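You operate a simulated robot arm through the tools that you are given. There is no shell and no other tool. Be economical: measure what you need, move in short steps, check, and stop when the job is done.

Carry out the task below with a simulated robot arm. There is one attempt and no reset: what you move stays moved.

Task
Move the oil, paprika and thyme onto the serving tray and wipe the crumbs off the prep top.
Fine: Use the small cloth and put it back. Set down upright: oil bottle, paprika tin, thyme tin. What is to be rubbed or washed off counts as gone when no trace of it is left.
Where things are to end (x, y in the base frame): oil bottle within 0.06 m of [0.72, 0.41]; paprika tin within 0.06 m of [0.66, 0.52]; thyme tin within 0.06 m of [0.59, 0.59].

The check looks at the end state, three seconds after you hand in, the way a careful person would. Anything else that was tipped, shoved, dropped, spilled or broken makes it a failure. Flat cloth is picked up by pressing the open fingertips on it (5 to 10 N) and closing them slowly along it; thin cloth reads only 2 to 8 mm in the jaws.

Robot
A 7-joint arm with a two-finger parallel gripper, fixed in place. Base frame: the origin is at the foot of the arm, x ahead of it, y to its left, z up; the work surface is at about z = 0.91. Readings come in m, degrees, newtons and seconds.
Its first joint turns from -149.0 to 149.0 degrees. Payload 3.43 kg.
The TCP is the grasp point between the finger pads, 0.03 m short of the fingertips. In the tool frame z runs along the fingers and y along their closing line. The gripper opens to 0.094 m. The fingers are 0.028 m wide and 0.01 m thick; the gripper's body (0.05 by 0.096 m) begins 0.055 m behind the TCP.
Orientation is that of the tool frame in the base frame, as a unit quaternion [x, y, z, w]. With the fingers straight down and closing along the base's y, the tool's x points along the base's -x, its y along +y and its z along -z.

Tools
- The arm moves only by the tool servo_tool. Its argument "series" is a list of rows, each an object (a shift or turn left out is 0, a gripper value left out holds the last) with "delta_rot": the turn, a rotation vector about the tool's x, y, z in degrees, a list of three; "slide": the shift along the tool's x, y, z in m, a list of three; "jaw": the opening, from 0 (shut) to 1 (fully open). In form: [{"delta_rot": [rx, ry, rz], "slide": [tx, ty, tz], "jaw": jaw}, ...]. A call has 1 to 12 rows; each row is the pose to reach, as a shift and turn from the pose commanded when the call began, along the tool's axes at that moment. Each row takes 0.2 s and may step no farther than 0.05 m and 8.6 degrees from the row before; otherwise, or with a gripper value out of range, the whole call is refused. Where a pose cannot be reached the arm comes as near as it can. A force on the tool above 40 N (or 10 N above the force at the start of the call, whichever is more), or a blocked arm, ends the call early, and 0.2 s more pass. The fingers move at their own pace (about 0.045 m/s each) and stop on an object; they squeeze with about 41 N. The grip force told is the motor's: it shows also when the fingers shut on nothing. Time passes only in rows, and 0.2 s behind the last, so rows that repeat a pose let the fingers close. The reply holds the time, the measured pose of the TCP, the force on the tool along the base axes, the opening and the grip force, in the units named above and with some noise, with the torque about the TCP (base axes, N m) and any sound that the robot's microphone picked up.
- Cameras (640 x 400 px; columns grow to the right, rows downward): "scene" is fixed at [0.2179, 0.5009, 1.6586]; the picture's right is [0.99, 0.15, 0.00], its down [0.13, -0.85, -0.51] and it looks along [-0.07, 0.50, -0.86] (base axes); focal length 214 px, centre (320, 200). "wrist" rides on the gripper at [0.076, 0.014, -0.103] in the tool frame; the picture's right is [-0.18, 0.98, 0.00], its down [-0.75, -0.14, -0.64] and it looks along [-0.63, -0.12, 0.77] (tool axes); focal length 243 px, centre (320, 200). There is no depth. A picture from a camera that has moved, and an enlarged one, comes with that camera's place and axes in the base frame and with its lens.
- snapshot(camera): a new picture of that camera. The clock stands still meanwhile.
- inspect(camera, box): a new picture of the part [left, top, right, bottom] of that camera's present view, enlarged. The clock stands still meanwhile.
- finish_job(): hands the job in; it is judged then, once.

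Go step by step. Nothing tells you positions but the pictures and the camera data: compare them with the known pose of the tool, close in by small moves and look again before you grip or let go. The budget is 120 turns and 76 pictures, counting those below and the enlarged ones. Unless the task says otherwise, let go and move clear before handing in, and close with one line.

The tools are called as a command line: name --argument value ..., lists and objects as JSON in quotes. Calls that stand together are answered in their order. servo_tool: Moves the arm, as the interface text tells. Its arguments: {"type":"object","properties":{"series":{"type":"array","items":{"type":"object","properties":{"delta_rot":{"type":"array","items":{"type":"number"}},"slide":{"type":"array","items":{"type":"number"}},"jaw":{"type":"number"}}}}},"required":["series"]} The other tools are called the same way: snapshot (camera) takes a picture; inspect (camera, box) takes an enlarged picture of a part of a camera's view; finish_job () hands the job in.

At the start:

```text
clock: 0.0
tool_pos: [0.0287, 0.9874, 1.2133]
tcp_rot: [0.0, 1.0, 0.0, 0.0]
ft_force: [0.7, 0.4, 0.3]
ft_torque: [-0.02, 0.02, 0.0]
opening: 0.094
grasp_force: 0.1
```

scene: 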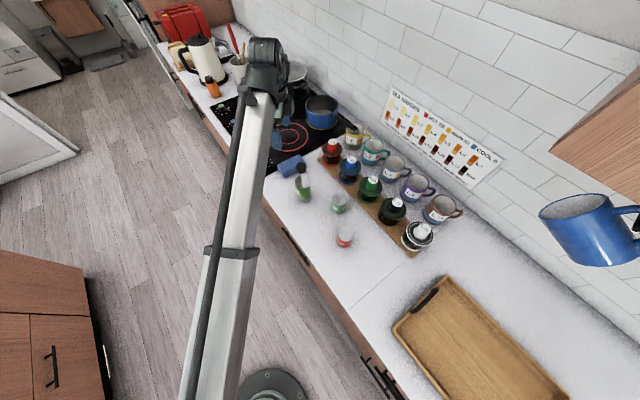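
wrist: 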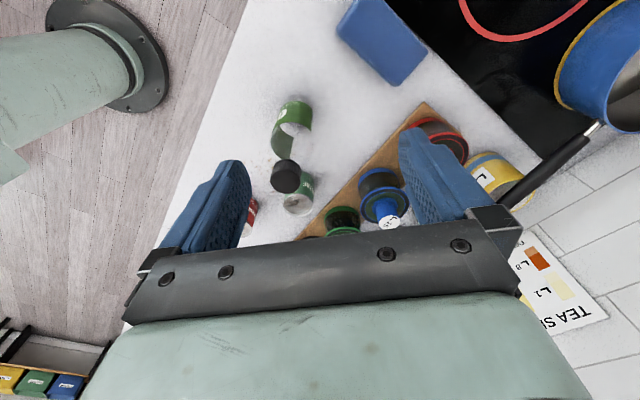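

I see a counter with a green bottle, a green tin and a red tin near the front, a blue cloth, a rack of jars and a tray on the right. I'll enlarge the views first.

inspect --camera "scene" --box '[250, 130, 410, 260]'

inspect --camera "scene" --box '[340, 190, 580, 400]'

inspect --camera "wrist" --box '[200, 0, 460, 240]'

```text
3.08 times, centred on (330, 195) of scene
camera zoom: at [0.2179, 0.5009, 1.6586], right [0.99, 0.15, 0.0], down [0.13, -0.85, -0.51], along [-0.07, 0.5, -0.86], focal length 660 px, centre (289, 215)
```

zoom: 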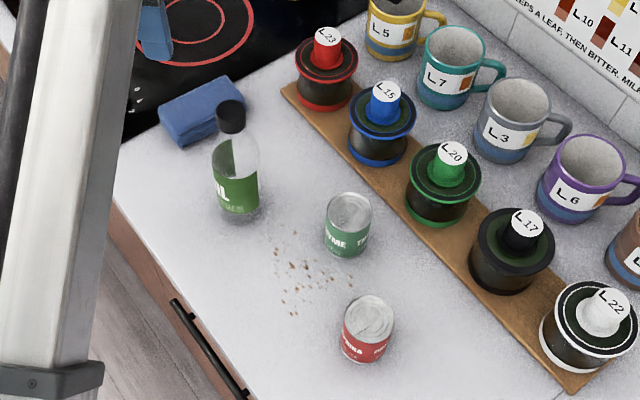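

```text
1.90 times, centred on (460, 295) of scene
camera zoom: at [0.2179, 0.5009, 1.6586], right [0.99, 0.15, 0.0], down [0.13, -0.85, -0.51], along [-0.07, 0.5, -0.86], focal length 408 px, centre (53, 19)
```

zoom: 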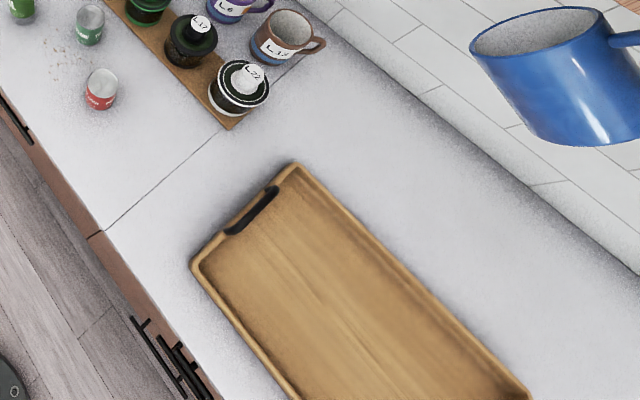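

```text
1.67 times, centred on (330, 120) of wrist
camera zoom: at [-0.0482, 1.0012, 1.3157], right [0.18, 0.98, 0.0], down [0.75, -0.14, 0.64], along [0.63, -0.12, -0.77], focal length 404 px, centre (303, 333)
```

zoom: 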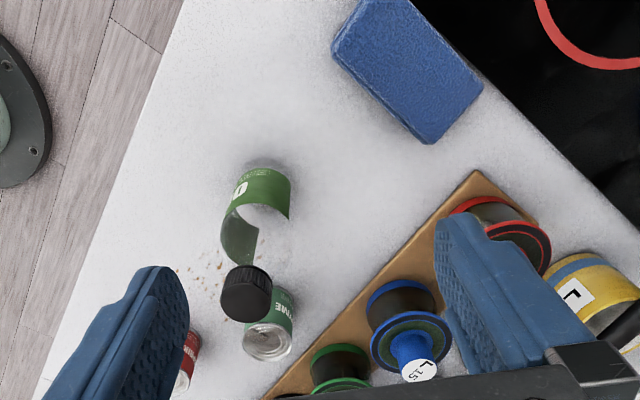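

The counter runs diagonally. I take the paprika tin to be near (0.27, 0.775), the thyme near (0.24, 0.91), the oil near (0.09, 0.94) and the blue cloth near (0.015, 1.08). First I go high above the paprika and turn the jaw parallel to the jar rack.

servo_tool --series '[{"slide": [-0.0347, -0.0303, 0], "delta_rot": [0, 0, -6.43]}, {"slide": [-0.0694, -0.0606, 0], "delta_rot": [0, 0, -12.86]}, {"slide": [-0.1041, -0.0909, 0], "delta_rot": [0, 0, -19.29]}, {"slide": [-0.1388, -0.1212, 0], "delta_rot": [0, 0, -25.7]}, {"slide": [-0.1735, -0.1515, 0], "delta_rot": [0, 0, -32.1]}, {"slide": [-0.2082, -0.1818, 0], "delta_rot": [0, 0, -38.6]}, {"slide": [-0.243, -0.212, 0.02], "delta_rot": [0, 0, -45]}, {"slide": [-0.243, -0.212, 0.04], "delta_rot": [0, 0, -45]}]'

snapshot --camera "wrist"

snapshot --camera "scene"

```text
refused: row 7 steps farther than a row can; nothing moved
```

```text
70 pictures are left
camera wrist: at [-0.0482, 1.0012, 1.3157], right [0.18, 0.98, 0.0], down [0.75, -0.14, 0.64], along [0.63, -0.12, -0.77], focal length 243 px, centre (320, 200)
```

wrist: 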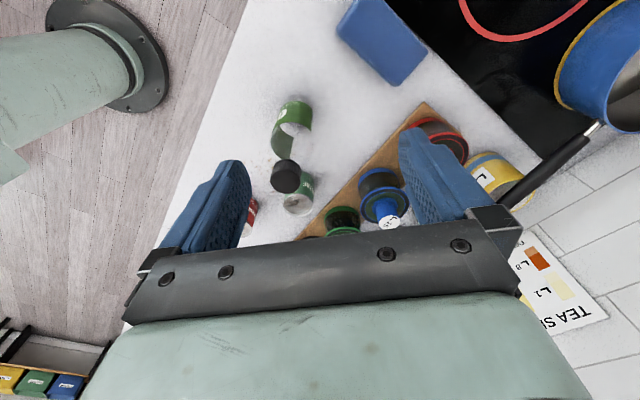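

```text
69 pictures are left
```

scene: 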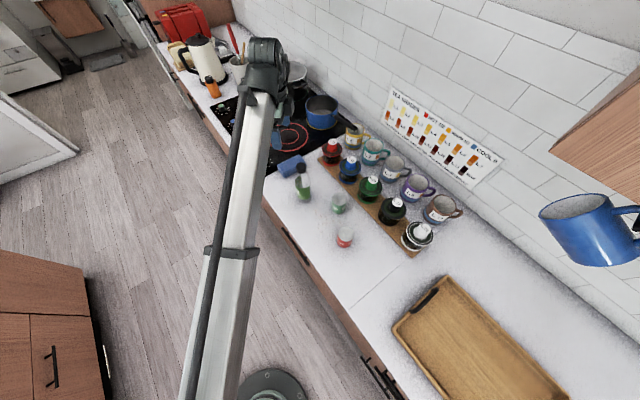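

One row stepped slightly too far, so nothing moved. I repeat the move with smaller steps.

servo_tool --series '[{"slide": [-0.0347, -0.0303, 0], "delta_rot": [0, 0, -6.43]}, {"slide": [-0.0694, -0.0606, 0], "delta_rot": [0, 0, -12.86]}, {"slide": [-0.1041, -0.0909, 0], "delta_rot": [0, 0, -19.29]}, {"slide": [-0.1388, -0.1212, 0], "delta_rot": [0, 0, -25.7]}, {"slide": [-0.1735, -0.1515, 0], "delta_rot": [0, 0, -32.1]}, {"slide": [-0.2082, -0.1818, 0], "delta_rot": [0, 0, -38.6]}, {"slide": [-0.243, -0.212, 0.0], "delta_rot": [0, 0, -45]}, {"slide": [-0.243, -0.212, 0.04], "delta_rot": [0, 0, -45]}]'

snapshot --camera "wrist"

snapshot --camera "scene"

```text
clock: 1.8
tool_pos: [0.2708, 0.7733, 1.1718]
tcp_rot: [-0.383, 0.924, 0.0, 0.0]
ft_force: [0.5, -1.1, -0.6]
ft_torque: [0.0, 0.0, 0.05]
opening: 0.0941
grasp_force: 0.0
out of reach, approached as far as the arm can: row 6, 7
```

```text
68 pictures are left
camera wrist: at [0.2067, 0.7298, 1.2748], right [-0.57, 0.82, 0.0], down [0.63, 0.43, 0.64], along [0.53, 0.36, -0.77], focal length 243 px, centre (320, 200)
```

wrist: 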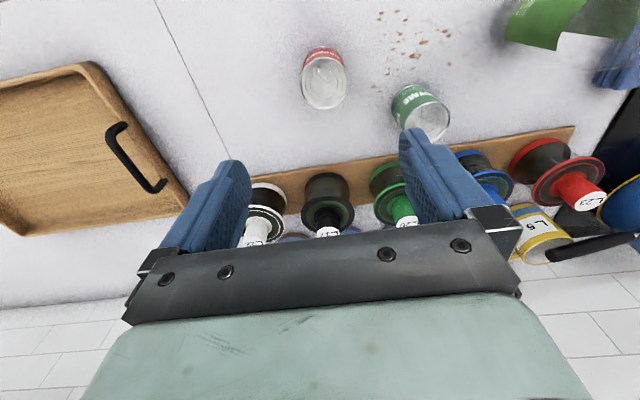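

```text
67 pictures are left
```

scene: 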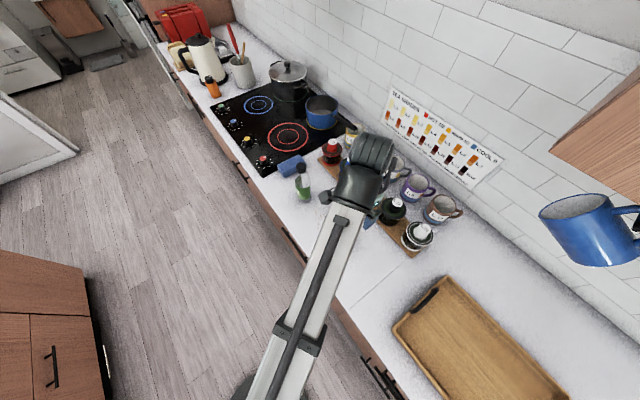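

The tool is above the paprika tin, which I now put at about (0.267, 0.775). I descend around it with the jaws open and look before gripping.

servo_tool --series '[{"slide": [0, 0.003, 0.045]}, {"slide": [0, 0.003, 0.09]}, {"slide": [0, 0.003, 0.13]}, {"slide": [0, 0.003, 0.16]}]'

snapshot --camera "wrist"

```text
clock: 2.8
tool_pos: [0.2696, 0.7771, 1.0138]
tcp_rot: [-0.382, 0.924, 0.0, 0.0]
ft_force: [0.6, -0.7, 0.2]
ft_torque: [-0.02, 0.0, 0.01]
opening: 0.0939
grasp_force: 0.1
```

```text
66 pictures are left
camera wrist: at [0.2058, 0.7329, 1.1155], right [-0.56, 0.83, 0.0], down [0.63, 0.43, 0.64], along [0.53, 0.36, -0.77], focal length 243 px, centre (320, 200)
```

wrist: 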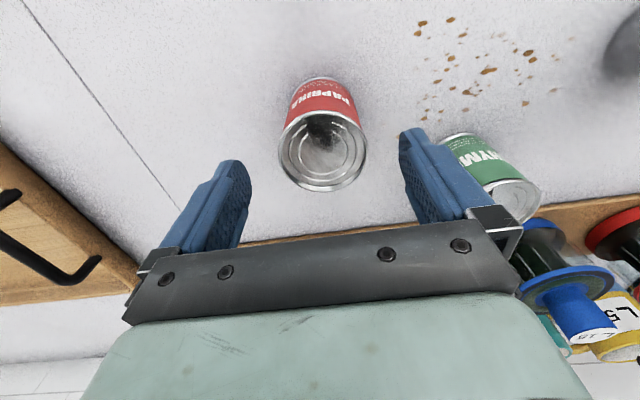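

The tin sits centred between the fingers with the thyme tin clear of them. I descend and close.

servo_tool --series '[{"slide": [0.003, 0, 0.03]}, {"slide": [0.003, 0, 0.06]}, {"slide": [0.003, 0, 0.06], "jaw": 0.3}, {"slide": [0.003, 0, 0.06], "jaw": 0.3}, {"slide": [0.003, 0, 0.06], "jaw": 0.3}, {"slide": [0.003, 0, 0.06], "jaw": 0.3}]'

```text
clock: 4.2
tool_pos: [0.269, 0.776, 0.9535]
tcp_rot: [-0.382, 0.924, 0.0, 0.0]
ft_force: [0.2, -0.6, 0.1]
ft_torque: [0.04, -0.03, 0.03]
opening: 0.0533
grasp_force: 41.0
```

The paprika is gripped at 53 mm. I lift it and carry it toward the tray.

servo_tool --series '[{"slide": [0, 0, -0.03]}, {"slide": [0, 0, -0.07]}, {"slide": [0, 0, -0.115]}, {"slide": [0, 0, -0.16]}, {"slide": [-0.0096, -0.0458, -0.16]}, {"slide": [-0.0191, -0.0916, -0.16]}, {"slide": [-0.0287, -0.1374, -0.16]}, {"slide": [-0.0382, -0.183, -0.16]}, {"slide": [-0.0478, -0.2288, -0.16]}, {"slide": [-0.0573, -0.2745, -0.16]}, {"slide": [-0.0669, -0.3203, -0.16]}, {"slide": [-0.0764, -0.366, -0.16]}]'

servo_tool --series '[{"slide": [-0.0096, -0.0458, 0]}, {"slide": [-0.0191, -0.0916, 0]}, {"slide": [-0.0191, -0.0916, 0.04]}]'

snapshot --camera "scene"

snapshot --camera "wrist"

```text
clock: 6.8
tool_pos: [0.5794, 0.5718, 1.1121]
tcp_rot: [-0.383, 0.924, -0.001, 0.0]
ft_force: [-0.5, 0.1, -0.2]
ft_torque: [0.02, 0.0, 0.0]
opening: 0.053
grasp_force: 41.4
```

```text
clock: 7.6
tool_pos: [0.6568, 0.5196, 1.0723]
tcp_rot: [-0.383, 0.924, 0.0, 0.001]
ft_force: [-1.1, -0.2, -0.9]
ft_torque: [0.02, -0.02, -0.01]
opening: 0.0532
grasp_force: 41.2
```

```text
65 pictures are left
```

scene: 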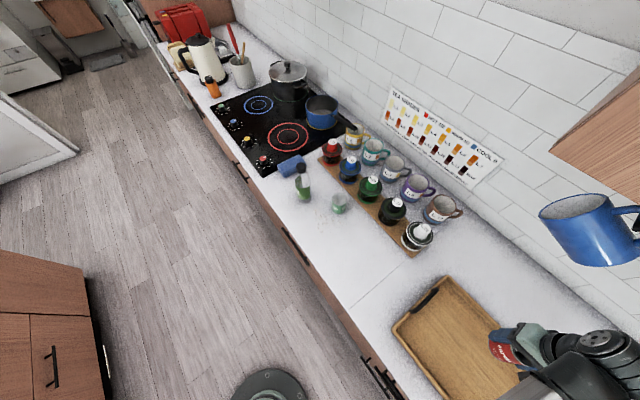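

```text
64 pictures are left
camera wrist: at [0.593, 0.475, 1.1749], right [-0.57, 0.82, 0.0], down [0.63, 0.43, 0.64], along [0.53, 0.36, -0.77], focal length 243 px, centre (320, 200)
```

wrist: 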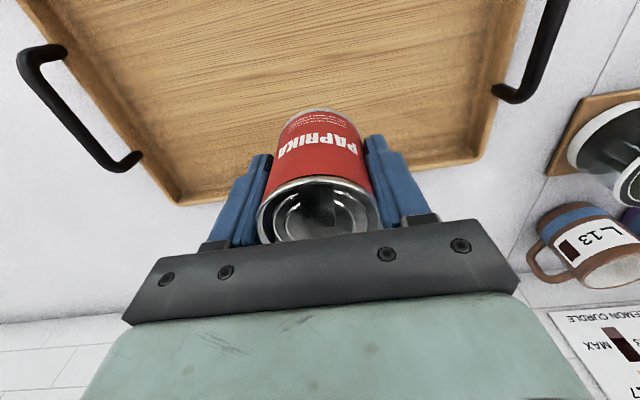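

The paprika hangs above its tray spot with the tray walls clear. I lower it gently.

servo_tool --series '[{"slide": [0, 0, 0.04]}, {"slide": [0, 0, 0.08]}, {"slide": [0, 0, 0.099]}, {"slide": [0, 0, 0.101]}]'

servo_tool --series '[{"slide": [0, 0, 0.003]}, {"slide": [0, 0, 0.006]}]'

```text
clock: 8.6
tool_pos: [0.6578, 0.5178, 0.971]
tcp_rot: [-0.383, 0.924, 0.0, 0.0]
ft_force: [0.3, 0.0, -0.5]
ft_torque: [0.01, -0.01, 0.04]
opening: 0.0531
grasp_force: 40.9
```

```text
clock: 9.2
tool_pos: [0.6587, 0.519, 0.9661]
tcp_rot: [-0.383, 0.924, 0.0, 0.0]
ft_force: [0.4, 0.1, -1.4]
ft_torque: [0.02, -0.05, -0.02]
opening: 0.0532
grasp_force: 41.4
```

servo_tool --series '[{"slide": [0, 0, 0.002]}, {"slide": [0, 0, 0.004]}]'

```text
clock: 9.8
tool_pos: [0.658, 0.519, 0.9622]
tcp_rot: [-0.382, 0.924, 0.0, -0.001]
ft_force: [-0.1, 0.0, -1.6]
ft_torque: [0.02, 0.03, -0.03]
opening: 0.0533
grasp_force: 40.9
```

No clear contact yet, so I lower a little more.

servo_tool --series '[{"slide": [0, 0, 0.002]}, {"slide": [0, 0, 0.003]}]'

inspect --camera "wrist" --box '[220, 60, 420, 260]'

```text
clock: 10.4
tool_pos: [0.6593, 0.519, 0.9597]
tcp_rot: [-0.383, 0.924, 0.0, 0.001]
ft_force: [0.1, -0.1, 1.4]
ft_torque: [-0.04, 0.06, -0.01]
opening: 0.0533
grasp_force: 41.0
```

```text
2.00 times, centred on (320, 160) of wrist
camera zoom: at [0.594, 0.4749, 1.062], right [-0.56, 0.83, 0.0], down [0.63, 0.43, 0.64], along [0.53, 0.36, -0.77], focal length 485 px, centre (320, 280)
```

zoom: 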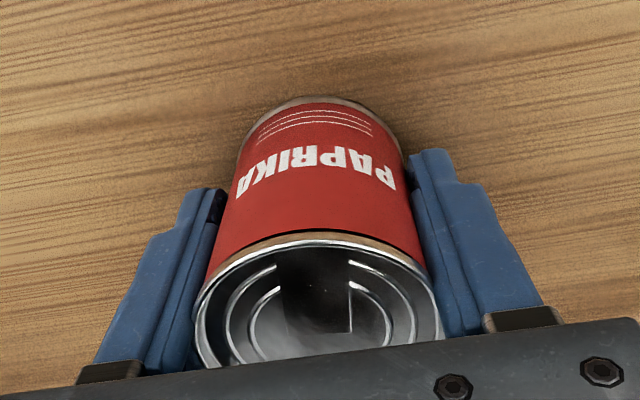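

The force is turning upward, so contact is beginning. One more small step down will confirm it.

servo_tool --series '[{"slide": [0, 0, 0.001]}, {"slide": [0, 0, 0.0015]}]'

```text
clock: 11.0
tool_pos: [0.6588, 0.5194, 0.96]
tcp_rot: [-0.383, 0.924, 0.001, 0.001]
ft_force: [1.7, 1.3, 26.7]
ft_torque: [-0.09, 0.11, 0.01]
opening: 0.0533
grasp_force: 41.1
```

It is firmly in contact. I ease up 1 mm, open, and retreat straight up.

servo_tool --series '[{"slide": [0, 0, -0.0012]}, {"slide": [0, 0, -0.0012], "jaw": 1.0}, {"slide": [0, 0, -0.0012], "jaw": 1.0}, {"slide": [0, 0, -0.0012], "jaw": 1.0}, {"slide": [0, 0, -0.04], "jaw": 1.0}, {"slide": [0, 0, -0.085], "jaw": 1.0}, {"slide": [0, 0, -0.13], "jaw": 1.0}, {"slide": [0, 0, -0.17], "jaw": 1.0}, {"slide": [0, 0, -0.21], "jaw": 1.0}]'

snapshot --camera "wrist"

```text
clock: 13.0
tool_pos: [0.6609, 0.5196, 1.1682]
tcp_rot: [-0.383, 0.924, 0.0, 0.003]
ft_force: [17.2, 14.1, -31.1]
ft_torque: [-0.37, -0.01, -0.2]
opening: 0.0941
grasp_force: 0.1
```

```text
62 pictures are left
camera wrist: at [0.5959, 0.476, 1.27], right [-0.56, 0.83, 0.0], down [0.63, 0.43, 0.65], along [0.53, 0.36, -0.76], focal length 243 px, centre (320, 200)
```

wrist: 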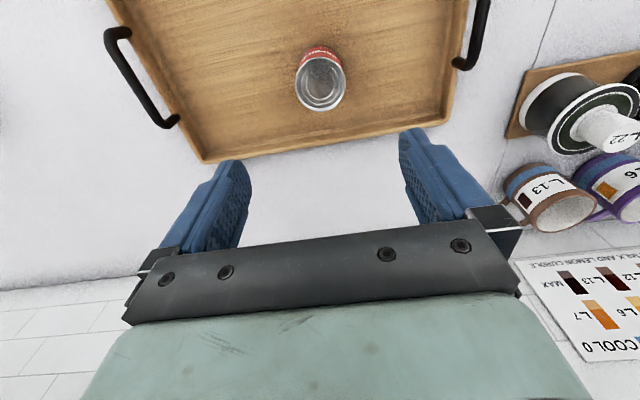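

The tin stands in the tray, but the tool feels 38 N pushing down and out, so the arm is touching something overhead. I lower again and check the scene.

servo_tool --series '[{"slide": [0, 0, 0.03]}, {"slide": [0, 0, 0.06]}]'

snapshot --camera "scene"

```text
clock: 13.6
tool_pos: [0.6587, 0.5195, 1.107]
tcp_rot: [-0.382, 0.924, 0.0, 0.0]
ft_force: [-0.3, -0.1, -0.2]
ft_torque: [0.01, -0.01, 0.01]
opening: 0.094
grasp_force: 0.0
```

```text
61 pictures are left
```

scene: 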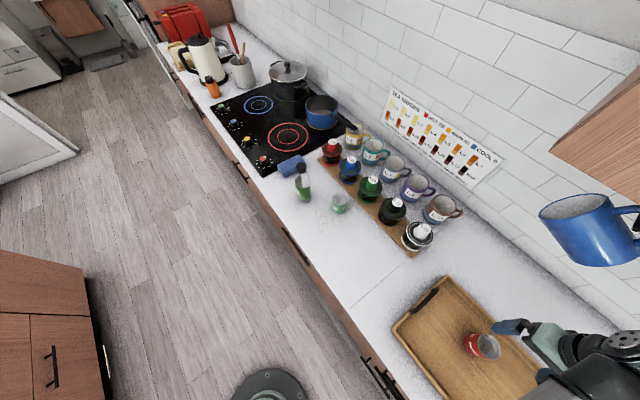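

The mug and cabinet look unmoved; I will stay below z = 1.12 near the tray. Next is the thyme tin, near (0.23, 0.90).

servo_tool --series '[{"slide": [0.0029, 0.0477, 0]}, {"slide": [0.0058, 0.0955, 0]}, {"slide": [0.0087, 0.1432, 0]}, {"slide": [0.0116, 0.191, 0]}, {"slide": [0.0145, 0.2387, 0]}, {"slide": [0.0174, 0.2865, 0]}, {"slide": [0.0203, 0.3342, 0]}, {"slide": [0.0232, 0.382, 0]}, {"slide": [0.0261, 0.4297, 0]}, {"slide": [0.029, 0.4775, 0]}, {"slide": [0.0319, 0.5252, 0]}, {"slide": [0.0348, 0.573, 0]}]'

snapshot --camera "wrist"

```text
clock: 16.2
tool_pos: [0.228, 0.8993, 1.1082]
tcp_rot: [-0.382, 0.924, 0.0, 0.0]
ft_force: [-0.2, 0.2, 0.2]
ft_torque: [0.04, 0.01, 0.0]
opening: 0.0942
grasp_force: 0.0
```

```text
60 pictures are left
camera wrist: at [0.1636, 0.8555, 1.2109], right [-0.56, 0.83, 0.0], down [0.63, 0.43, 0.64], along [0.53, 0.36, -0.77], focal length 243 px, centre (320, 200)
```

wrist: 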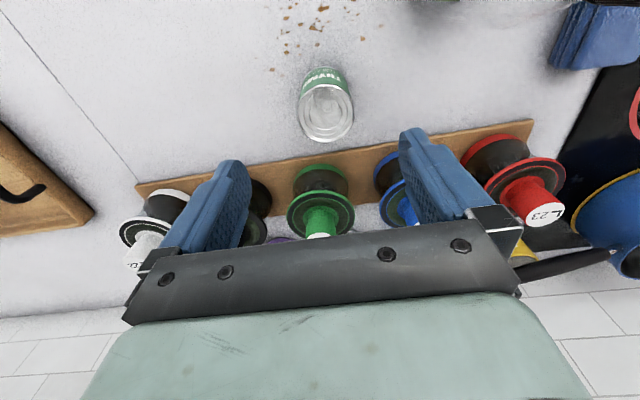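

The thyme tin's centre is near (0.225, 0.905), with the jars behind at a safe gap. I descend with a small correction and grip.

servo_tool --series '[{"slide": [-0.002, 0.005, 0.03]}, {"slide": [-0.002, 0.005, 0.07]}, {"slide": [-0.002, 0.005, 0.11]}, {"slide": [-0.002, 0.005, 0.14]}, {"slide": [-0.002, 0.005, 0.154]}]'

snapshot --camera "wrist"

```text
clock: 17.4
tool_pos: [0.2256, 0.9047, 0.9533]
tcp_rot: [-0.383, 0.924, 0.0, -0.001]
ft_force: [0.0, -0.8, 0.5]
ft_torque: [-0.02, 0.02, 0.0]
opening: 0.094
grasp_force: 0.0
```

```text
59 pictures are left
camera wrist: at [0.1612, 0.8607, 1.0565], right [-0.56, 0.83, 0.0], down [0.63, 0.43, 0.64], along [0.53, 0.36, -0.77], focal length 243 px, centre (320, 200)
```

wrist: 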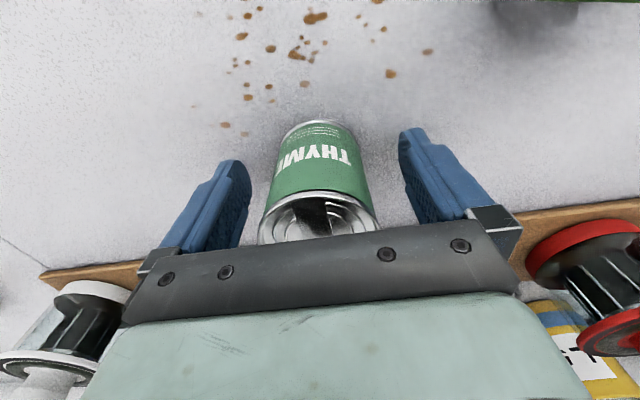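

The tin is between the fingers. I close and lift, then carry it to the tray at z of about 1.09.

servo_tool --series '[{"jaw": 0.3}, {"jaw": 0.3}, {"jaw": 0.3}, {"jaw": 0.3}, {"slide": [0, 0, -0.03]}, {"slide": [0, 0, -0.07]}, {"slide": [0, 0, -0.11]}, {"slide": [0, 0, -0.14]}]'

servo_tool --series '[{"slide": [-0.0035, -0.048, 0]}, {"slide": [-0.007, -0.096, 0]}, {"slide": [-0.0105, -0.144, 0]}, {"slide": [-0.014, -0.192, 0]}, {"slide": [-0.0175, -0.24, 0]}, {"slide": [-0.021, -0.288, 0]}, {"slide": [-0.0245, -0.336, 0]}, {"slide": [-0.028, -0.384, 0]}, {"slide": [-0.0315, -0.432, 0]}, {"slide": [-0.035, -0.48, 0]}, {"slide": [-0.035, -0.48, 0.03]}]'

snapshot --camera "wrist"

```text
clock: 19.2
tool_pos: [0.2253, 0.905, 1.0929]
tcp_rot: [-0.383, 0.924, 0.0, 0.001]
ft_force: [0.0, -0.4, -1.6]
ft_torque: [0.0, 0.0, 0.01]
opening: 0.0561
grasp_force: 40.9
```

```text
clock: 21.6
tool_pos: [0.5901, 0.5905, 1.0623]
tcp_rot: [-0.383, 0.924, 0.0, 0.0]
ft_force: [0.0, 0.6, -1.1]
ft_torque: [-0.04, -0.02, 0.0]
opening: 0.0565
grasp_force: 41.0
```

```text
58 pictures are left
camera wrist: at [0.526, 0.5453, 1.1659], right [-0.57, 0.82, 0.0], down [0.63, 0.43, 0.64], along [0.53, 0.36, -0.77], focal length 243 px, centre (320, 200)
```

wrist: 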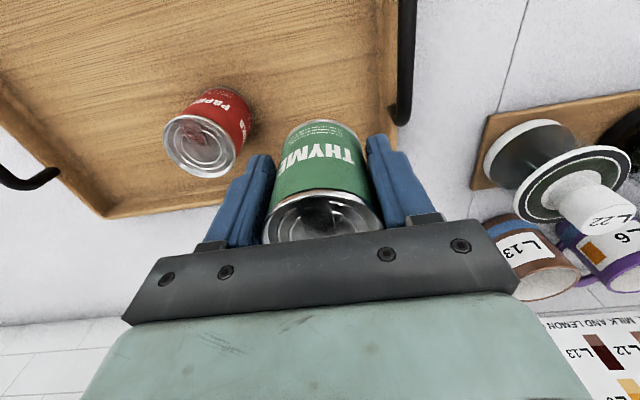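

The thyme tin is over its tray spot, with the paprika on one side and the tray's end wall on the other. I shift 5 mm toward the middle and lower.

servo_tool --series '[{"slide": [0, -0.005, 0.04]}, {"slide": [0, -0.005, 0.08]}, {"slide": [0, -0.005, 0.097]}, {"slide": [0, -0.005, 0.1005]}]'

servo_tool --series '[{"slide": [0, 0, 0.001]}, {"slide": [0, 0, 0.0015]}]'

```text
clock: 22.6
tool_pos: [0.5949, 0.5867, 0.9619]
tcp_rot: [-0.382, 0.924, 0.0, 0.0]
ft_force: [-0.1, -0.2, -0.1]
ft_torque: [0.0, 0.01, 0.0]
opening: 0.0559
grasp_force: 40.8
```

```text
clock: 23.2
tool_pos: [0.5944, 0.5862, 0.9606]
tcp_rot: [-0.382, 0.924, 0.0, -0.001]
ft_force: [-0.4, 0.4, -1.3]
ft_torque: [0.01, 0.0, -0.03]
opening: 0.0562
grasp_force: 40.8
```

servo_tool --series '[{"slide": [0, 0, 0.0007]}, {"slide": [0, 0, 0.0014]}]'

```text
clock: 23.8
tool_pos: [0.5946, 0.5875, 0.9598]
tcp_rot: [-0.382, 0.924, 0.0, 0.0]
ft_force: [0.4, -0.7, 2.8]
ft_torque: [0.0, 0.04, -0.01]
opening: 0.0562
grasp_force: 41.8
```

The tin is touching the tray. I open moderately and go up to z of about 1.1, then look.

servo_tool --series '[{"jaw": 0.75}, {"jaw": 0.75}, {"jaw": 0.75}, {"slide": [0, 0, -0.03], "jaw": 0.75}, {"slide": [0, 0, -0.075], "jaw": 0.75}, {"slide": [0, 0, -0.115], "jaw": 0.75}, {"slide": [0, 0, -0.145], "jaw": 0.75}]'

snapshot --camera "wrist"

```text
clock: 25.4
tool_pos: [0.5949, 0.5891, 1.1042]
tcp_rot: [-0.383, 0.924, 0.0, 0.0]
ft_force: [-0.1, 1.3, -0.4]
ft_torque: [-0.01, 0.0, -0.01]
opening: 0.0702
grasp_force: 0.1
```

```text
57 pictures are left
camera wrist: at [0.5302, 0.5436, 1.2084], right [-0.56, 0.83, 0.0], down [0.63, 0.43, 0.64], along [0.53, 0.36, -0.77], focal length 243 px, centre (320, 200)
```

wrist: 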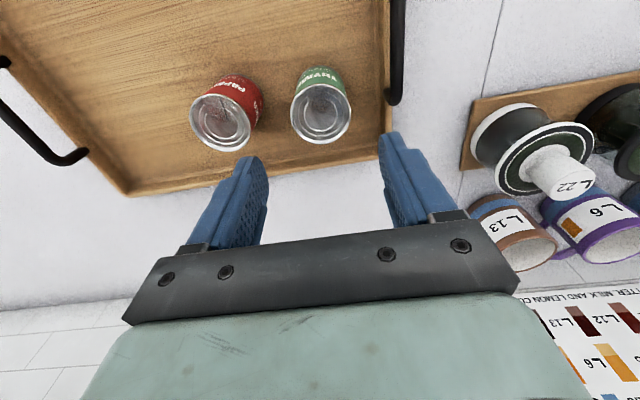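

Both tins stand upright. Next is the oil bottle near (0.09, 0.937) with its top at about 1.11, so I rise on the way there to clear it.

servo_tool --series '[{"slide": [0.0084, 0.0462, 0]}, {"slide": [0.0169, 0.0925, 0]}, {"slide": [0.0253, 0.1387, 0]}, {"slide": [0.0338, 0.1849, -0.011]}, {"slide": [0.0422, 0.2312, -0.022]}, {"slide": [0.0507, 0.2774, -0.033]}, {"slide": [0.0591, 0.3236, -0.044]}, {"slide": [0.0675, 0.3699, -0.055]}, {"slide": [0.076, 0.4161, -0.066]}, {"slide": [0.0844, 0.4623, -0.077]}, {"slide": [0.0929, 0.5086, -0.088]}, {"slide": [0.1013, 0.5548, -0.099], "jaw": 1}]'

snapshot --camera "wrist"

snapshot --camera "scene"

```text
clock: 28.0
tool_pos: [0.131, 0.9066, 1.2041]
tcp_rot: [-0.382, 0.924, 0.0, 0.0]
ft_force: [0.5, -1.1, 0.3]
ft_torque: [0.04, 0.0, 0.0]
opening: 0.0938
grasp_force: 0.0
```

```text
56 pictures are left
camera wrist: at [0.0669, 0.8623, 1.3074], right [-0.56, 0.83, 0.0], down [0.63, 0.43, 0.64], along [0.53, 0.36, -0.77], focal length 243 px, centre (320, 200)
```

wrist: 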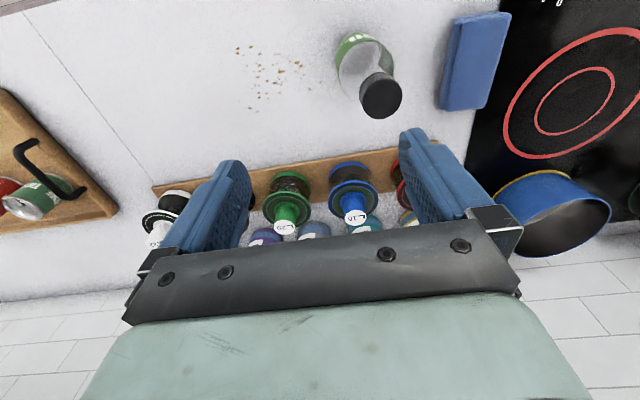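

```text
55 pictures are left
```

scene: 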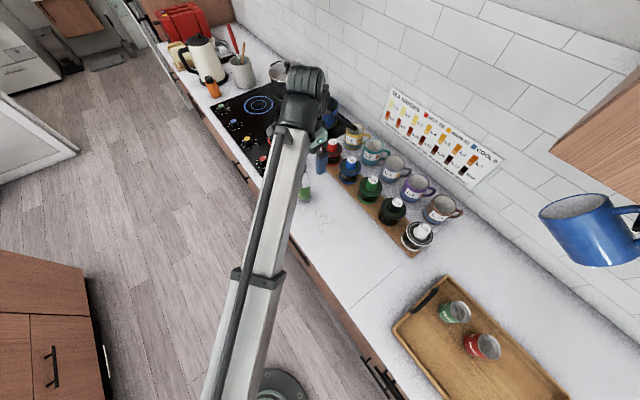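

The cap top is near (0.091, 0.938, 1.11). I move above it and come down to just around the cap for a look.

servo_tool --series '[{"slide": [0.003, 0.025, 0]}, {"slide": [0.006, 0.0505, 0]}, {"slide": [0.006, 0.0505, 0.04]}, {"slide": [0.006, 0.0505, 0.07]}]'

snapshot --camera "wrist"

```text
clock: 29.0
tool_pos: [0.0908, 0.9378, 1.1342]
tcp_rot: [-0.383, 0.924, 0.0, 0.0]
ft_force: [0.3, 1.6, 0.8]
ft_torque: [0.01, -0.02, -0.01]
opening: 0.094
grasp_force: 0.0
```

```text
54 pictures are left
camera wrist: at [0.0261, 0.894, 1.2372], right [-0.56, 0.83, 0.0], down [0.63, 0.43, 0.64], along [0.53, 0.36, -0.77], focal length 243 px, centre (320, 200)
```

wrist: 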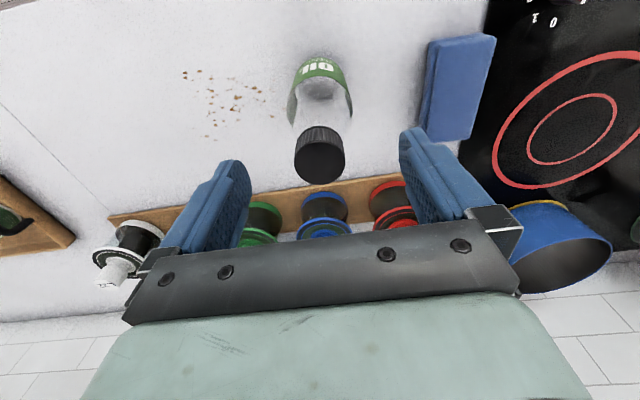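

The cap is centred, about 31 mm wide, with its top near z = 1.107. I descend to 1.09, close on the cap and check.

servo_tool --series '[{"slide": [0, 0, 0.025]}, {"slide": [0, 0, 0.045]}, {"slide": [0, 0, 0.045], "jaw": 0.15}, {"slide": [0, 0, 0.045], "jaw": 0.15}, {"slide": [0, 0, 0.045], "jaw": 0.15}, {"slide": [0, 0, 0.045], "jaw": 0.15}, {"slide": [0, 0, 0.045], "jaw": 0.15}]'

snapshot --camera "wrist"

```text
clock: 30.6
tool_pos: [0.091, 0.9389, 1.0881]
tcp_rot: [-0.382, 0.924, 0.0, 0.0]
ft_force: [-0.1, -0.4, -0.5]
ft_torque: [-0.04, -0.02, 0.02]
opening: 0.0407
grasp_force: 41.4
```

```text
53 pictures are left
camera wrist: at [0.0262, 0.8947, 1.1921], right [-0.56, 0.83, 0.0], down [0.63, 0.43, 0.64], along [0.53, 0.36, -0.77], focal length 243 px, centre (320, 200)
```

wrist: 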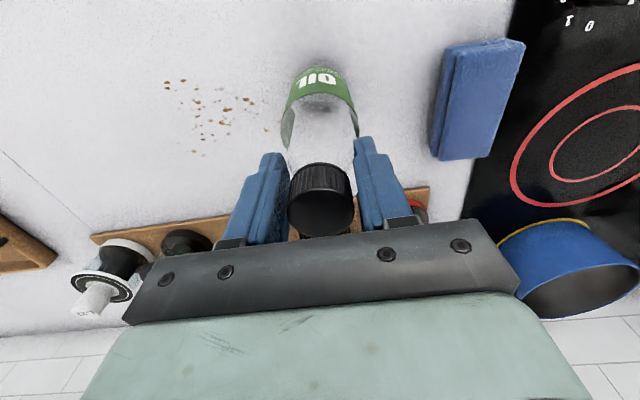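

The jaws stopped at 41 mm, wider than the cap, so the tips may be resting on the shoulder. I look closer.

inspect --camera "wrist" --box '[240, 60, 420, 250]'

```text
2.11 times, centred on (330, 155) of wrist
camera zoom: at [0.0262, 0.8947, 1.1921], right [-0.56, 0.83, 0.0], down [0.63, 0.43, 0.64], along [0.53, 0.36, -0.77], focal length 511 px, centre (299, 295)
```

zoom: 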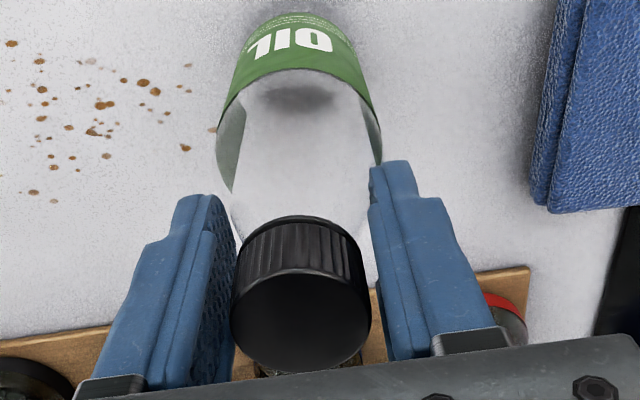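

The tips are on the sloping shoulder. I reopen, go up 15 mm and close on the cap alone.

servo_tool --series '[{"jaw": 0.65}, {"jaw": 0.65}, {"slide": [0, 0, -0.016], "jaw": 0.65}, {"slide": [0, 0, -0.016], "jaw": 0.15}, {"slide": [0, 0, -0.016], "jaw": 0.15}, {"slide": [0, 0, -0.016], "jaw": 0.15}, {"slide": [0, 0, -0.016], "jaw": 0.15}]'

inspect --camera "wrist" --box '[240, 60, 420, 250]'

```text
clock: 32.2
tool_pos: [0.0913, 0.9392, 1.1037]
tcp_rot: [-0.383, 0.924, 0.0, 0.0]
ft_force: [1.2, -1.5, 2.9]
ft_torque: [-0.2, -0.16, 0.0]
opening: 0.0318
grasp_force: 41.2
```

```text
2.11 times, centred on (330, 155) of wrist
camera zoom: at [0.0263, 0.8944, 1.208], right [-0.56, 0.83, 0.0], down [0.63, 0.43, 0.64], along [0.53, 0.36, -0.77], focal length 511 px, centre (299, 295)
```

zoom: 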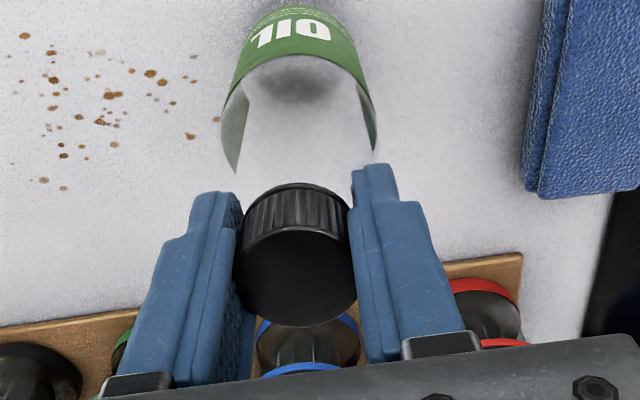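

The cap is gripped cleanly at 32 mm. Before carrying the tall bottle I check what hangs over the tray.

inspect --camera "scene" --box '[480, 50, 640, 400]'

inspect --camera "scene" --box '[380, 260, 580, 400]'

```text
1.14 times, centred on (560, 225) of scene
camera zoom: at [0.2179, 0.5009, 1.6586], right [0.99, 0.15, 0.0], down [0.13, -0.85, -0.51], along [-0.07, 0.5, -0.86], focal length 245 px, centre (46, 171)
```

zoom: 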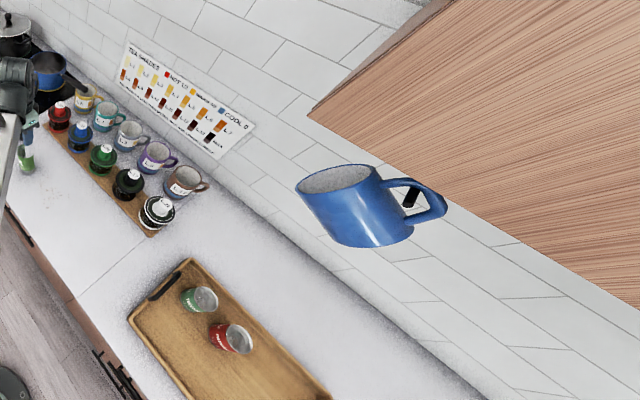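

```text
2.86 times, centred on (480, 330) of scene
camera zoom: at [0.2179, 0.5009, 1.6586], right [0.99, 0.15, 0.0], down [0.13, -0.85, -0.51], along [-0.07, 0.5, -0.86], focal length 613 px, centre (-137, -171)
```

zoom: 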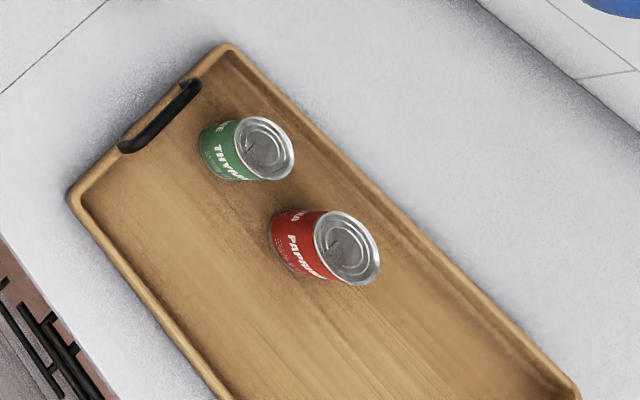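

The tray rim is low, but the bottle must stay in front of the tins. I lift to z of about 1.16 and carry it along the front side of the counter.

servo_tool --series '[{"slide": [0, 0, -0.02]}, {"slide": [0, 0, -0.056]}, {"slide": [0, -0.02, -0.056]}, {"slide": [0, -0.055, -0.056]}, {"slide": [0, -0.1, -0.056]}, {"slide": [0, -0.148, -0.056]}, {"slide": [0, -0.196, -0.056]}, {"slide": [0, -0.244, -0.056]}, {"slide": [0, -0.292, -0.056]}, {"slide": [0, -0.34, -0.056]}, {"slide": [0, -0.38, -0.056]}, {"slide": [0, -0.41, -0.056]}]'

snapshot --camera "wrist"

snapshot --camera "scene"

```text
clock: 34.8
tool_pos: [0.3828, 0.6535, 1.1543]
tcp_rot: [-0.383, 0.924, 0.004, 0.004]
ft_force: [-0.1, -0.2, -3.7]
ft_torque: [-0.01, 0.01, 0.03]
opening: 0.0314
grasp_force: 41.4
out of reach, approached as far as the arm can: row 11, 12
```

```text
48 pictures are left
camera wrist: at [0.3174, 0.6075, 1.2552], right [-0.57, 0.82, 0.01], down [0.63, 0.43, 0.65], along [0.53, 0.37, -0.76], focal length 243 px, centre (320, 200)
```

wrist: 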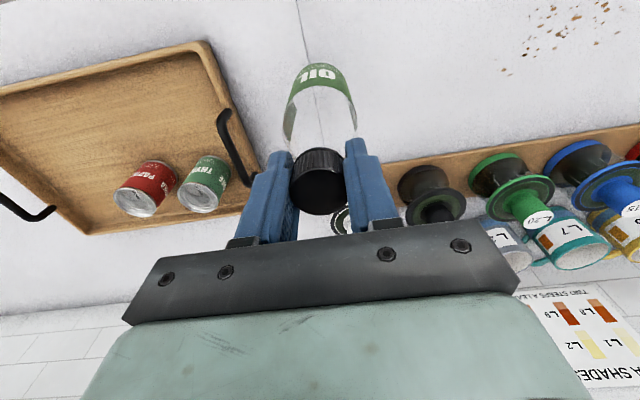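

```text
47 pictures are left
```

scene: 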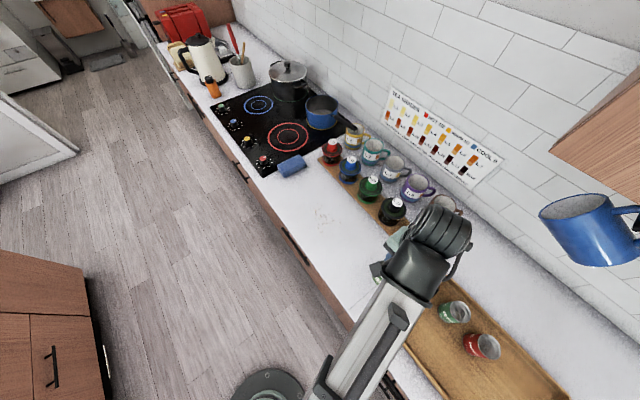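

The arm can't be both high and close in, and the tray's end handle (top about z = 0.964) must be cleared. I tilt the tool slightly outward to stay clear of the hanging mug, and test the pose before the handle.

servo_tool --series '[{"slide": [-0.012, 0, -0.006], "delta_rot": [0, -4, 0]}, {"slide": [-0.024, -0.01, -0.014], "delta_rot": [0, -8, 0]}, {"slide": [-0.024, -0.02, -0.014], "delta_rot": [0, -8, 0]}, {"slide": [-0.024, -0.02, -0.014], "delta_rot": [0, -8, 0]}]'

snapshot --camera "wrist"

inspect --camera "scene" --box '[340, 170, 640, 400]'

```text
clock: 35.8
tool_pos: [0.4148, 0.6545, 1.1676]
tcp_rot: [-0.382, 0.921, 0.027, 0.064]
ft_force: [0.5, -0.1, -4.1]
ft_torque: [-0.06, 0.07, -0.02]
opening: 0.0318
grasp_force: 41.3
```

```text
46 pictures are left
camera wrist: at [0.3395, 0.6015, 1.2581], right [-0.57, 0.82, 0.03], down [0.56, 0.36, 0.74], along [0.6, 0.43, -0.67], focal length 243 px, centre (320, 200)
```

wrist: 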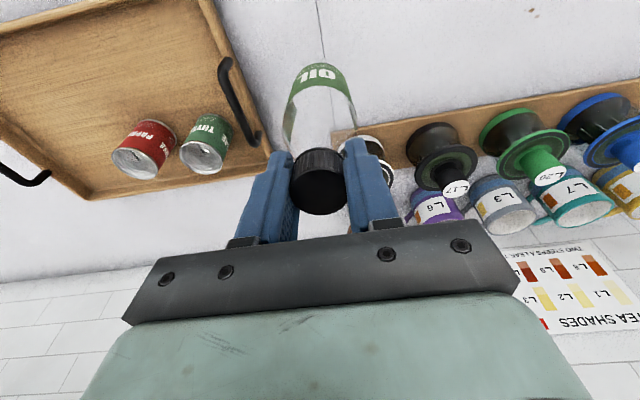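

```text
1.74 times, centred on (490, 285) of scene
camera zoom: at [0.2179, 0.5009, 1.6586], right [0.99, 0.15, 0.0], down [0.13, -0.85, -0.51], along [-0.07, 0.5, -0.86], focal length 373 px, centre (24, 52)
```

zoom: 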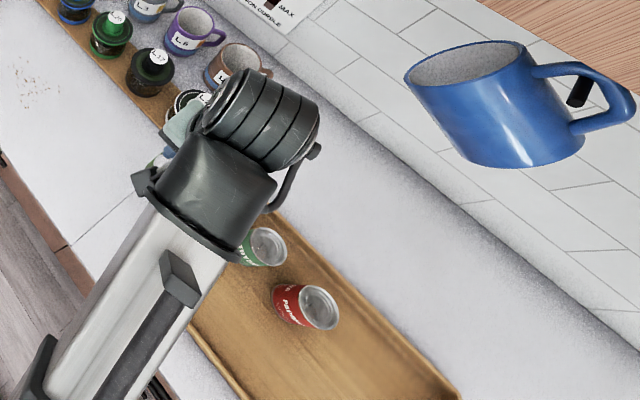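

The tilted pose is reachable and the mug looks clear of the wrist. I raise to about 1.176 and edge toward the handle, stopping just before it to check clearance.

servo_tool --series '[{"slide": [0.0054, -0.01, -0.0048]}, {"slide": [0.0108, -0.03, -0.0096]}, {"slide": [0.0107, -0.055, -0.0106]}, {"slide": [0.0107, -0.055, -0.0106]}]'

inspect --camera "wrist" --box '[140, 20, 400, 220]'

inspect --camera "scene" --box '[380, 180, 640, 380]'

```text
clock: 36.8
tool_pos: [0.4429, 0.6078, 1.1748]
tcp_rot: [-0.382, 0.922, 0.027, 0.066]
ft_force: [-0.1, -0.4, -4.2]
ft_torque: [-0.02, 0.07, 0.0]
opening: 0.0314
grasp_force: 40.9
```

```text
2.00 times, centred on (270, 120) of wrist
camera zoom: at [0.3696, 0.5539, 1.266], right [-0.57, 0.82, 0.03], down [0.56, 0.36, 0.74], along [0.6, 0.43, -0.67], focal length 485 px, centre (420, 360)
```

zoom: 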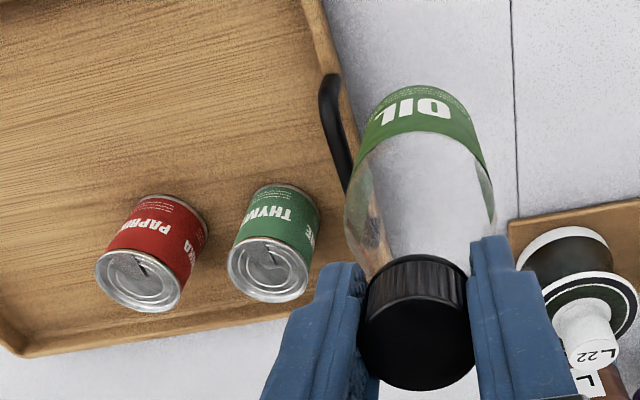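

```text
2.00 times, centred on (510, 280) of scene
camera zoom: at [0.2179, 0.5009, 1.6586], right [0.99, 0.15, 0.0], down [0.13, -0.85, -0.51], along [-0.07, 0.5, -0.86], focal length 429 px, centre (-60, 40)
```

zoom: 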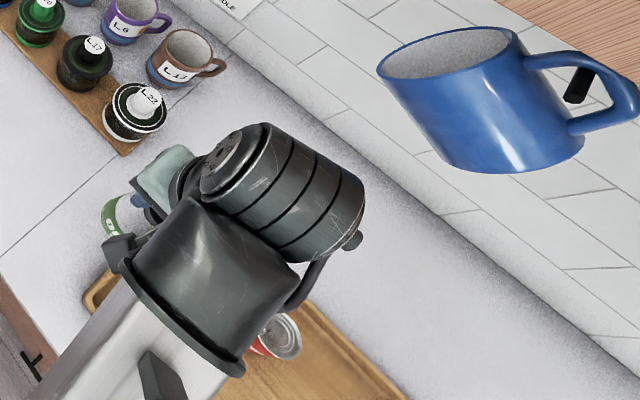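

The bottle hangs clear and the arm reaches in well. I cross above the handle while sliding toward the front of the tray.

servo_tool --series '[{"slide": [0.0073, -0.02, -0.0051]}, {"slide": [0.0151, -0.045, -0.0072]}, {"slide": [0.0191, -0.07, -0.0078]}, {"slide": [0.0234, -0.09, -0.0063]}, {"slide": [0.0234, -0.09, -0.0063]}]'

inspect --camera "wrist" --box '[140, 20, 480, 250]'

```text
clock: 38.0
tool_pos: [0.4909, 0.5261, 1.1776]
tcp_rot: [-0.382, 0.922, 0.027, 0.065]
ft_force: [-0.3, -0.2, -4.0]
ft_torque: [-0.03, 0.02, 0.02]
opening: 0.0312
grasp_force: 41.2
```

```text
1.74 times, centred on (310, 135) of wrist
camera zoom: at [0.4166, 0.4734, 1.2694], right [-0.57, 0.82, 0.03], down [0.56, 0.36, 0.74], along [0.6, 0.43, -0.67], focal length 422 px, centre (337, 313)
```

zoom: 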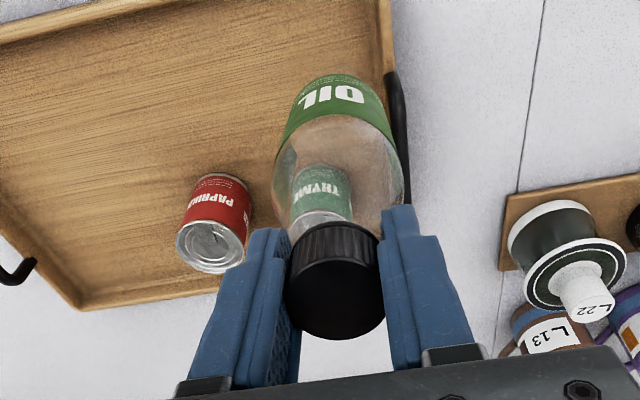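

The bottle is past the handle and in front of the tins. I slide along the tray to beside its target.

servo_tool --series '[{"slide": [0, -0.04, 0.003]}, {"slide": [0, -0.085, 0.006]}, {"slide": [0.001, -0.13, 0.009]}, {"slide": [0.0017, -0.175, 0.0119]}, {"slide": [0.0017, -0.215, 0.0119]}, {"slide": [0.0017, -0.245, 0.0119]}]'

servo_tool --series '[{"slide": [-0.02, 0, 0.02], "delta_rot": [0, 2, 0]}, {"slide": [-0.04, 0, 0.027], "delta_rot": [0, 4.2, 0]}, {"slide": [-0.06, 0, 0.032], "delta_rot": [0, 7.8, 0]}, {"slide": [-0.06, 0, 0.032], "delta_rot": [0, 7.8, 0]}]'

snapshot --camera "wrist"

snapshot --camera "scene"

```text
clock: 39.4
tool_pos: [0.6643, 0.3544, 1.1658]
tcp_rot: [-0.382, 0.921, 0.027, 0.064]
ft_force: [-0.7, -0.7, -4.0]
ft_torque: [-0.04, 0.06, 0.01]
opening: 0.0315
grasp_force: 40.8
```

```text
clock: 40.4
tool_pos: [0.709, 0.4003, 1.1416]
tcp_rot: [-0.382, 0.924, 0.001, 0.002]
ft_force: [4.2, 1.0, -11.7]
ft_torque: [0.1, -0.07, 0.06]
opening: 0.0314
grasp_force: 41.2
```

```text
41 pictures are left
camera wrist: at [0.6438, 0.3555, 1.2448], right [-0.56, 0.83, 0.0], down [0.63, 0.43, 0.64], along [0.53, 0.36, -0.76], focal length 243 px, centre (320, 200)
```

wrist: 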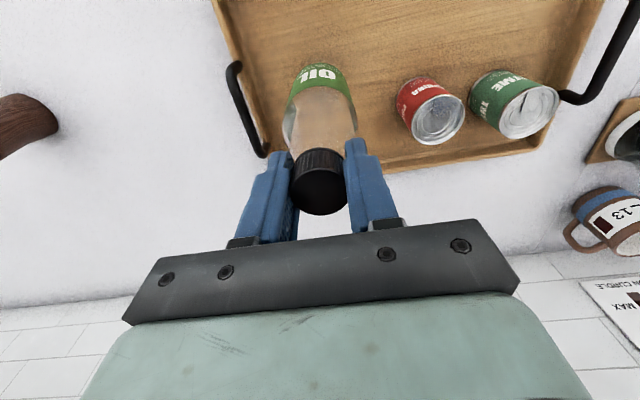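

```text
40 pictures are left
```

scene: 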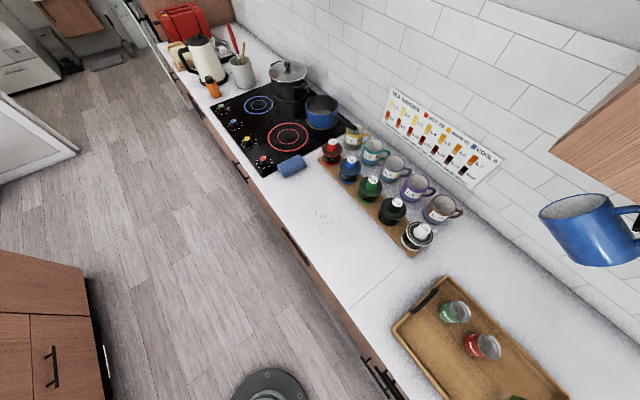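

The bottle is over its spot near (0.71, 0.40) and upright. I lower it gently; the slight extra force should ease on the way down.

servo_tool --series '[{"slide": [0, 0, 0.012]}, {"slide": [0, 0, 0.022]}, {"slide": [0, 0, 0.026]}]'

servo_tool --series '[{"slide": [0, 0, 0.0015]}, {"slide": [0, 0, 0.0025]}]'

```text
clock: 41.2
tool_pos: [0.7084, 0.3998, 1.1154]
tcp_rot: [-0.383, 0.924, 0.001, 0.002]
ft_force: [0.3, 0.4, -4.9]
ft_torque: [0.01, 0.01, 0.0]
opening: 0.0314
grasp_force: 40.7
```

```text
clock: 41.8
tool_pos: [0.7085, 0.4012, 1.1124]
tcp_rot: [-0.383, 0.924, 0.0, 0.002]
ft_force: [-0.8, -0.6, -4.3]
ft_torque: [0.0, 0.01, -0.02]
opening: 0.0315
grasp_force: 40.9
```

servo_tool --series '[{"slide": [0, 0, 0.001]}, {"slide": [0, 0, 0.002]}]'

servo_tool --series '[{"slide": [0, 0, 0.0005]}, {"slide": [0, 0, 0.001]}]'

```text
clock: 42.4
tool_pos: [0.7093, 0.3991, 1.1116]
tcp_rot: [-0.382, 0.924, 0.0, 0.001]
ft_force: [0.1, 0.5, -4.3]
ft_torque: [0.03, 0.04, 0.03]
opening: 0.0315
grasp_force: 41.3
```

```text
clock: 43.0
tool_pos: [0.71, 0.4, 1.1109]
tcp_rot: [-0.382, 0.924, 0.0, 0.002]
ft_force: [-0.2, 0.5, 2.7]
ft_torque: [-0.1, 0.04, 0.02]
opening: 0.0318
grasp_force: 40.7
```

The bottle is standing on the tray. I open the jaws and back out horizontally toward the robot, which avoids the overhead limit.

servo_tool --series '[{"jaw": 0.7}, {"jaw": 0.7}, {"jaw": 0.7}, {"slide": [0, 0, -0.008], "jaw": 0.7}, {"slide": [0.025, 0, -0.008], "jaw": 0.7}, {"slide": [0.055, 0, -0.008], "jaw": 0.7}, {"slide": [0.09, 0, -0.008], "jaw": 0.7}]'

snapshot --camera "wrist"

```text
clock: 44.6
tool_pos: [0.6577, 0.3488, 1.1183]
tcp_rot: [-0.38, 0.925, 0.003, 0.006]
ft_force: [6.4, 4.1, -12.8]
ft_torque: [0.02, -0.16, 0.0]
opening: 0.0657
grasp_force: 0.0
stopped in row 7: the force on the tool passed its limit at 53 N (the readings are from after the stop); the commanded pose is now the measured one
```

```text
39 pictures are left
camera wrist: at [0.5915, 0.3038, 1.2208], right [-0.56, 0.83, 0.0], down [0.63, 0.42, 0.65], along [0.54, 0.37, -0.76], focal length 243 px, centre (320, 200)
```

wrist: 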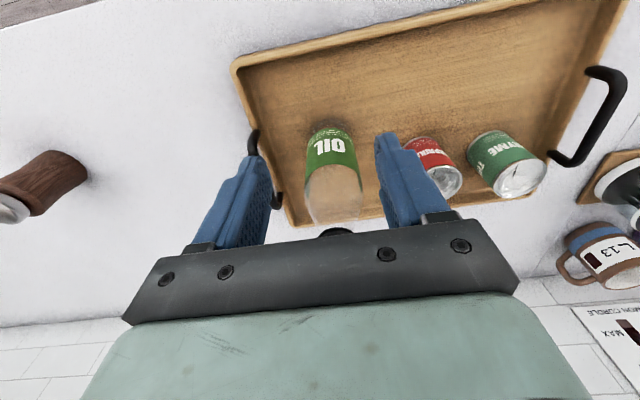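

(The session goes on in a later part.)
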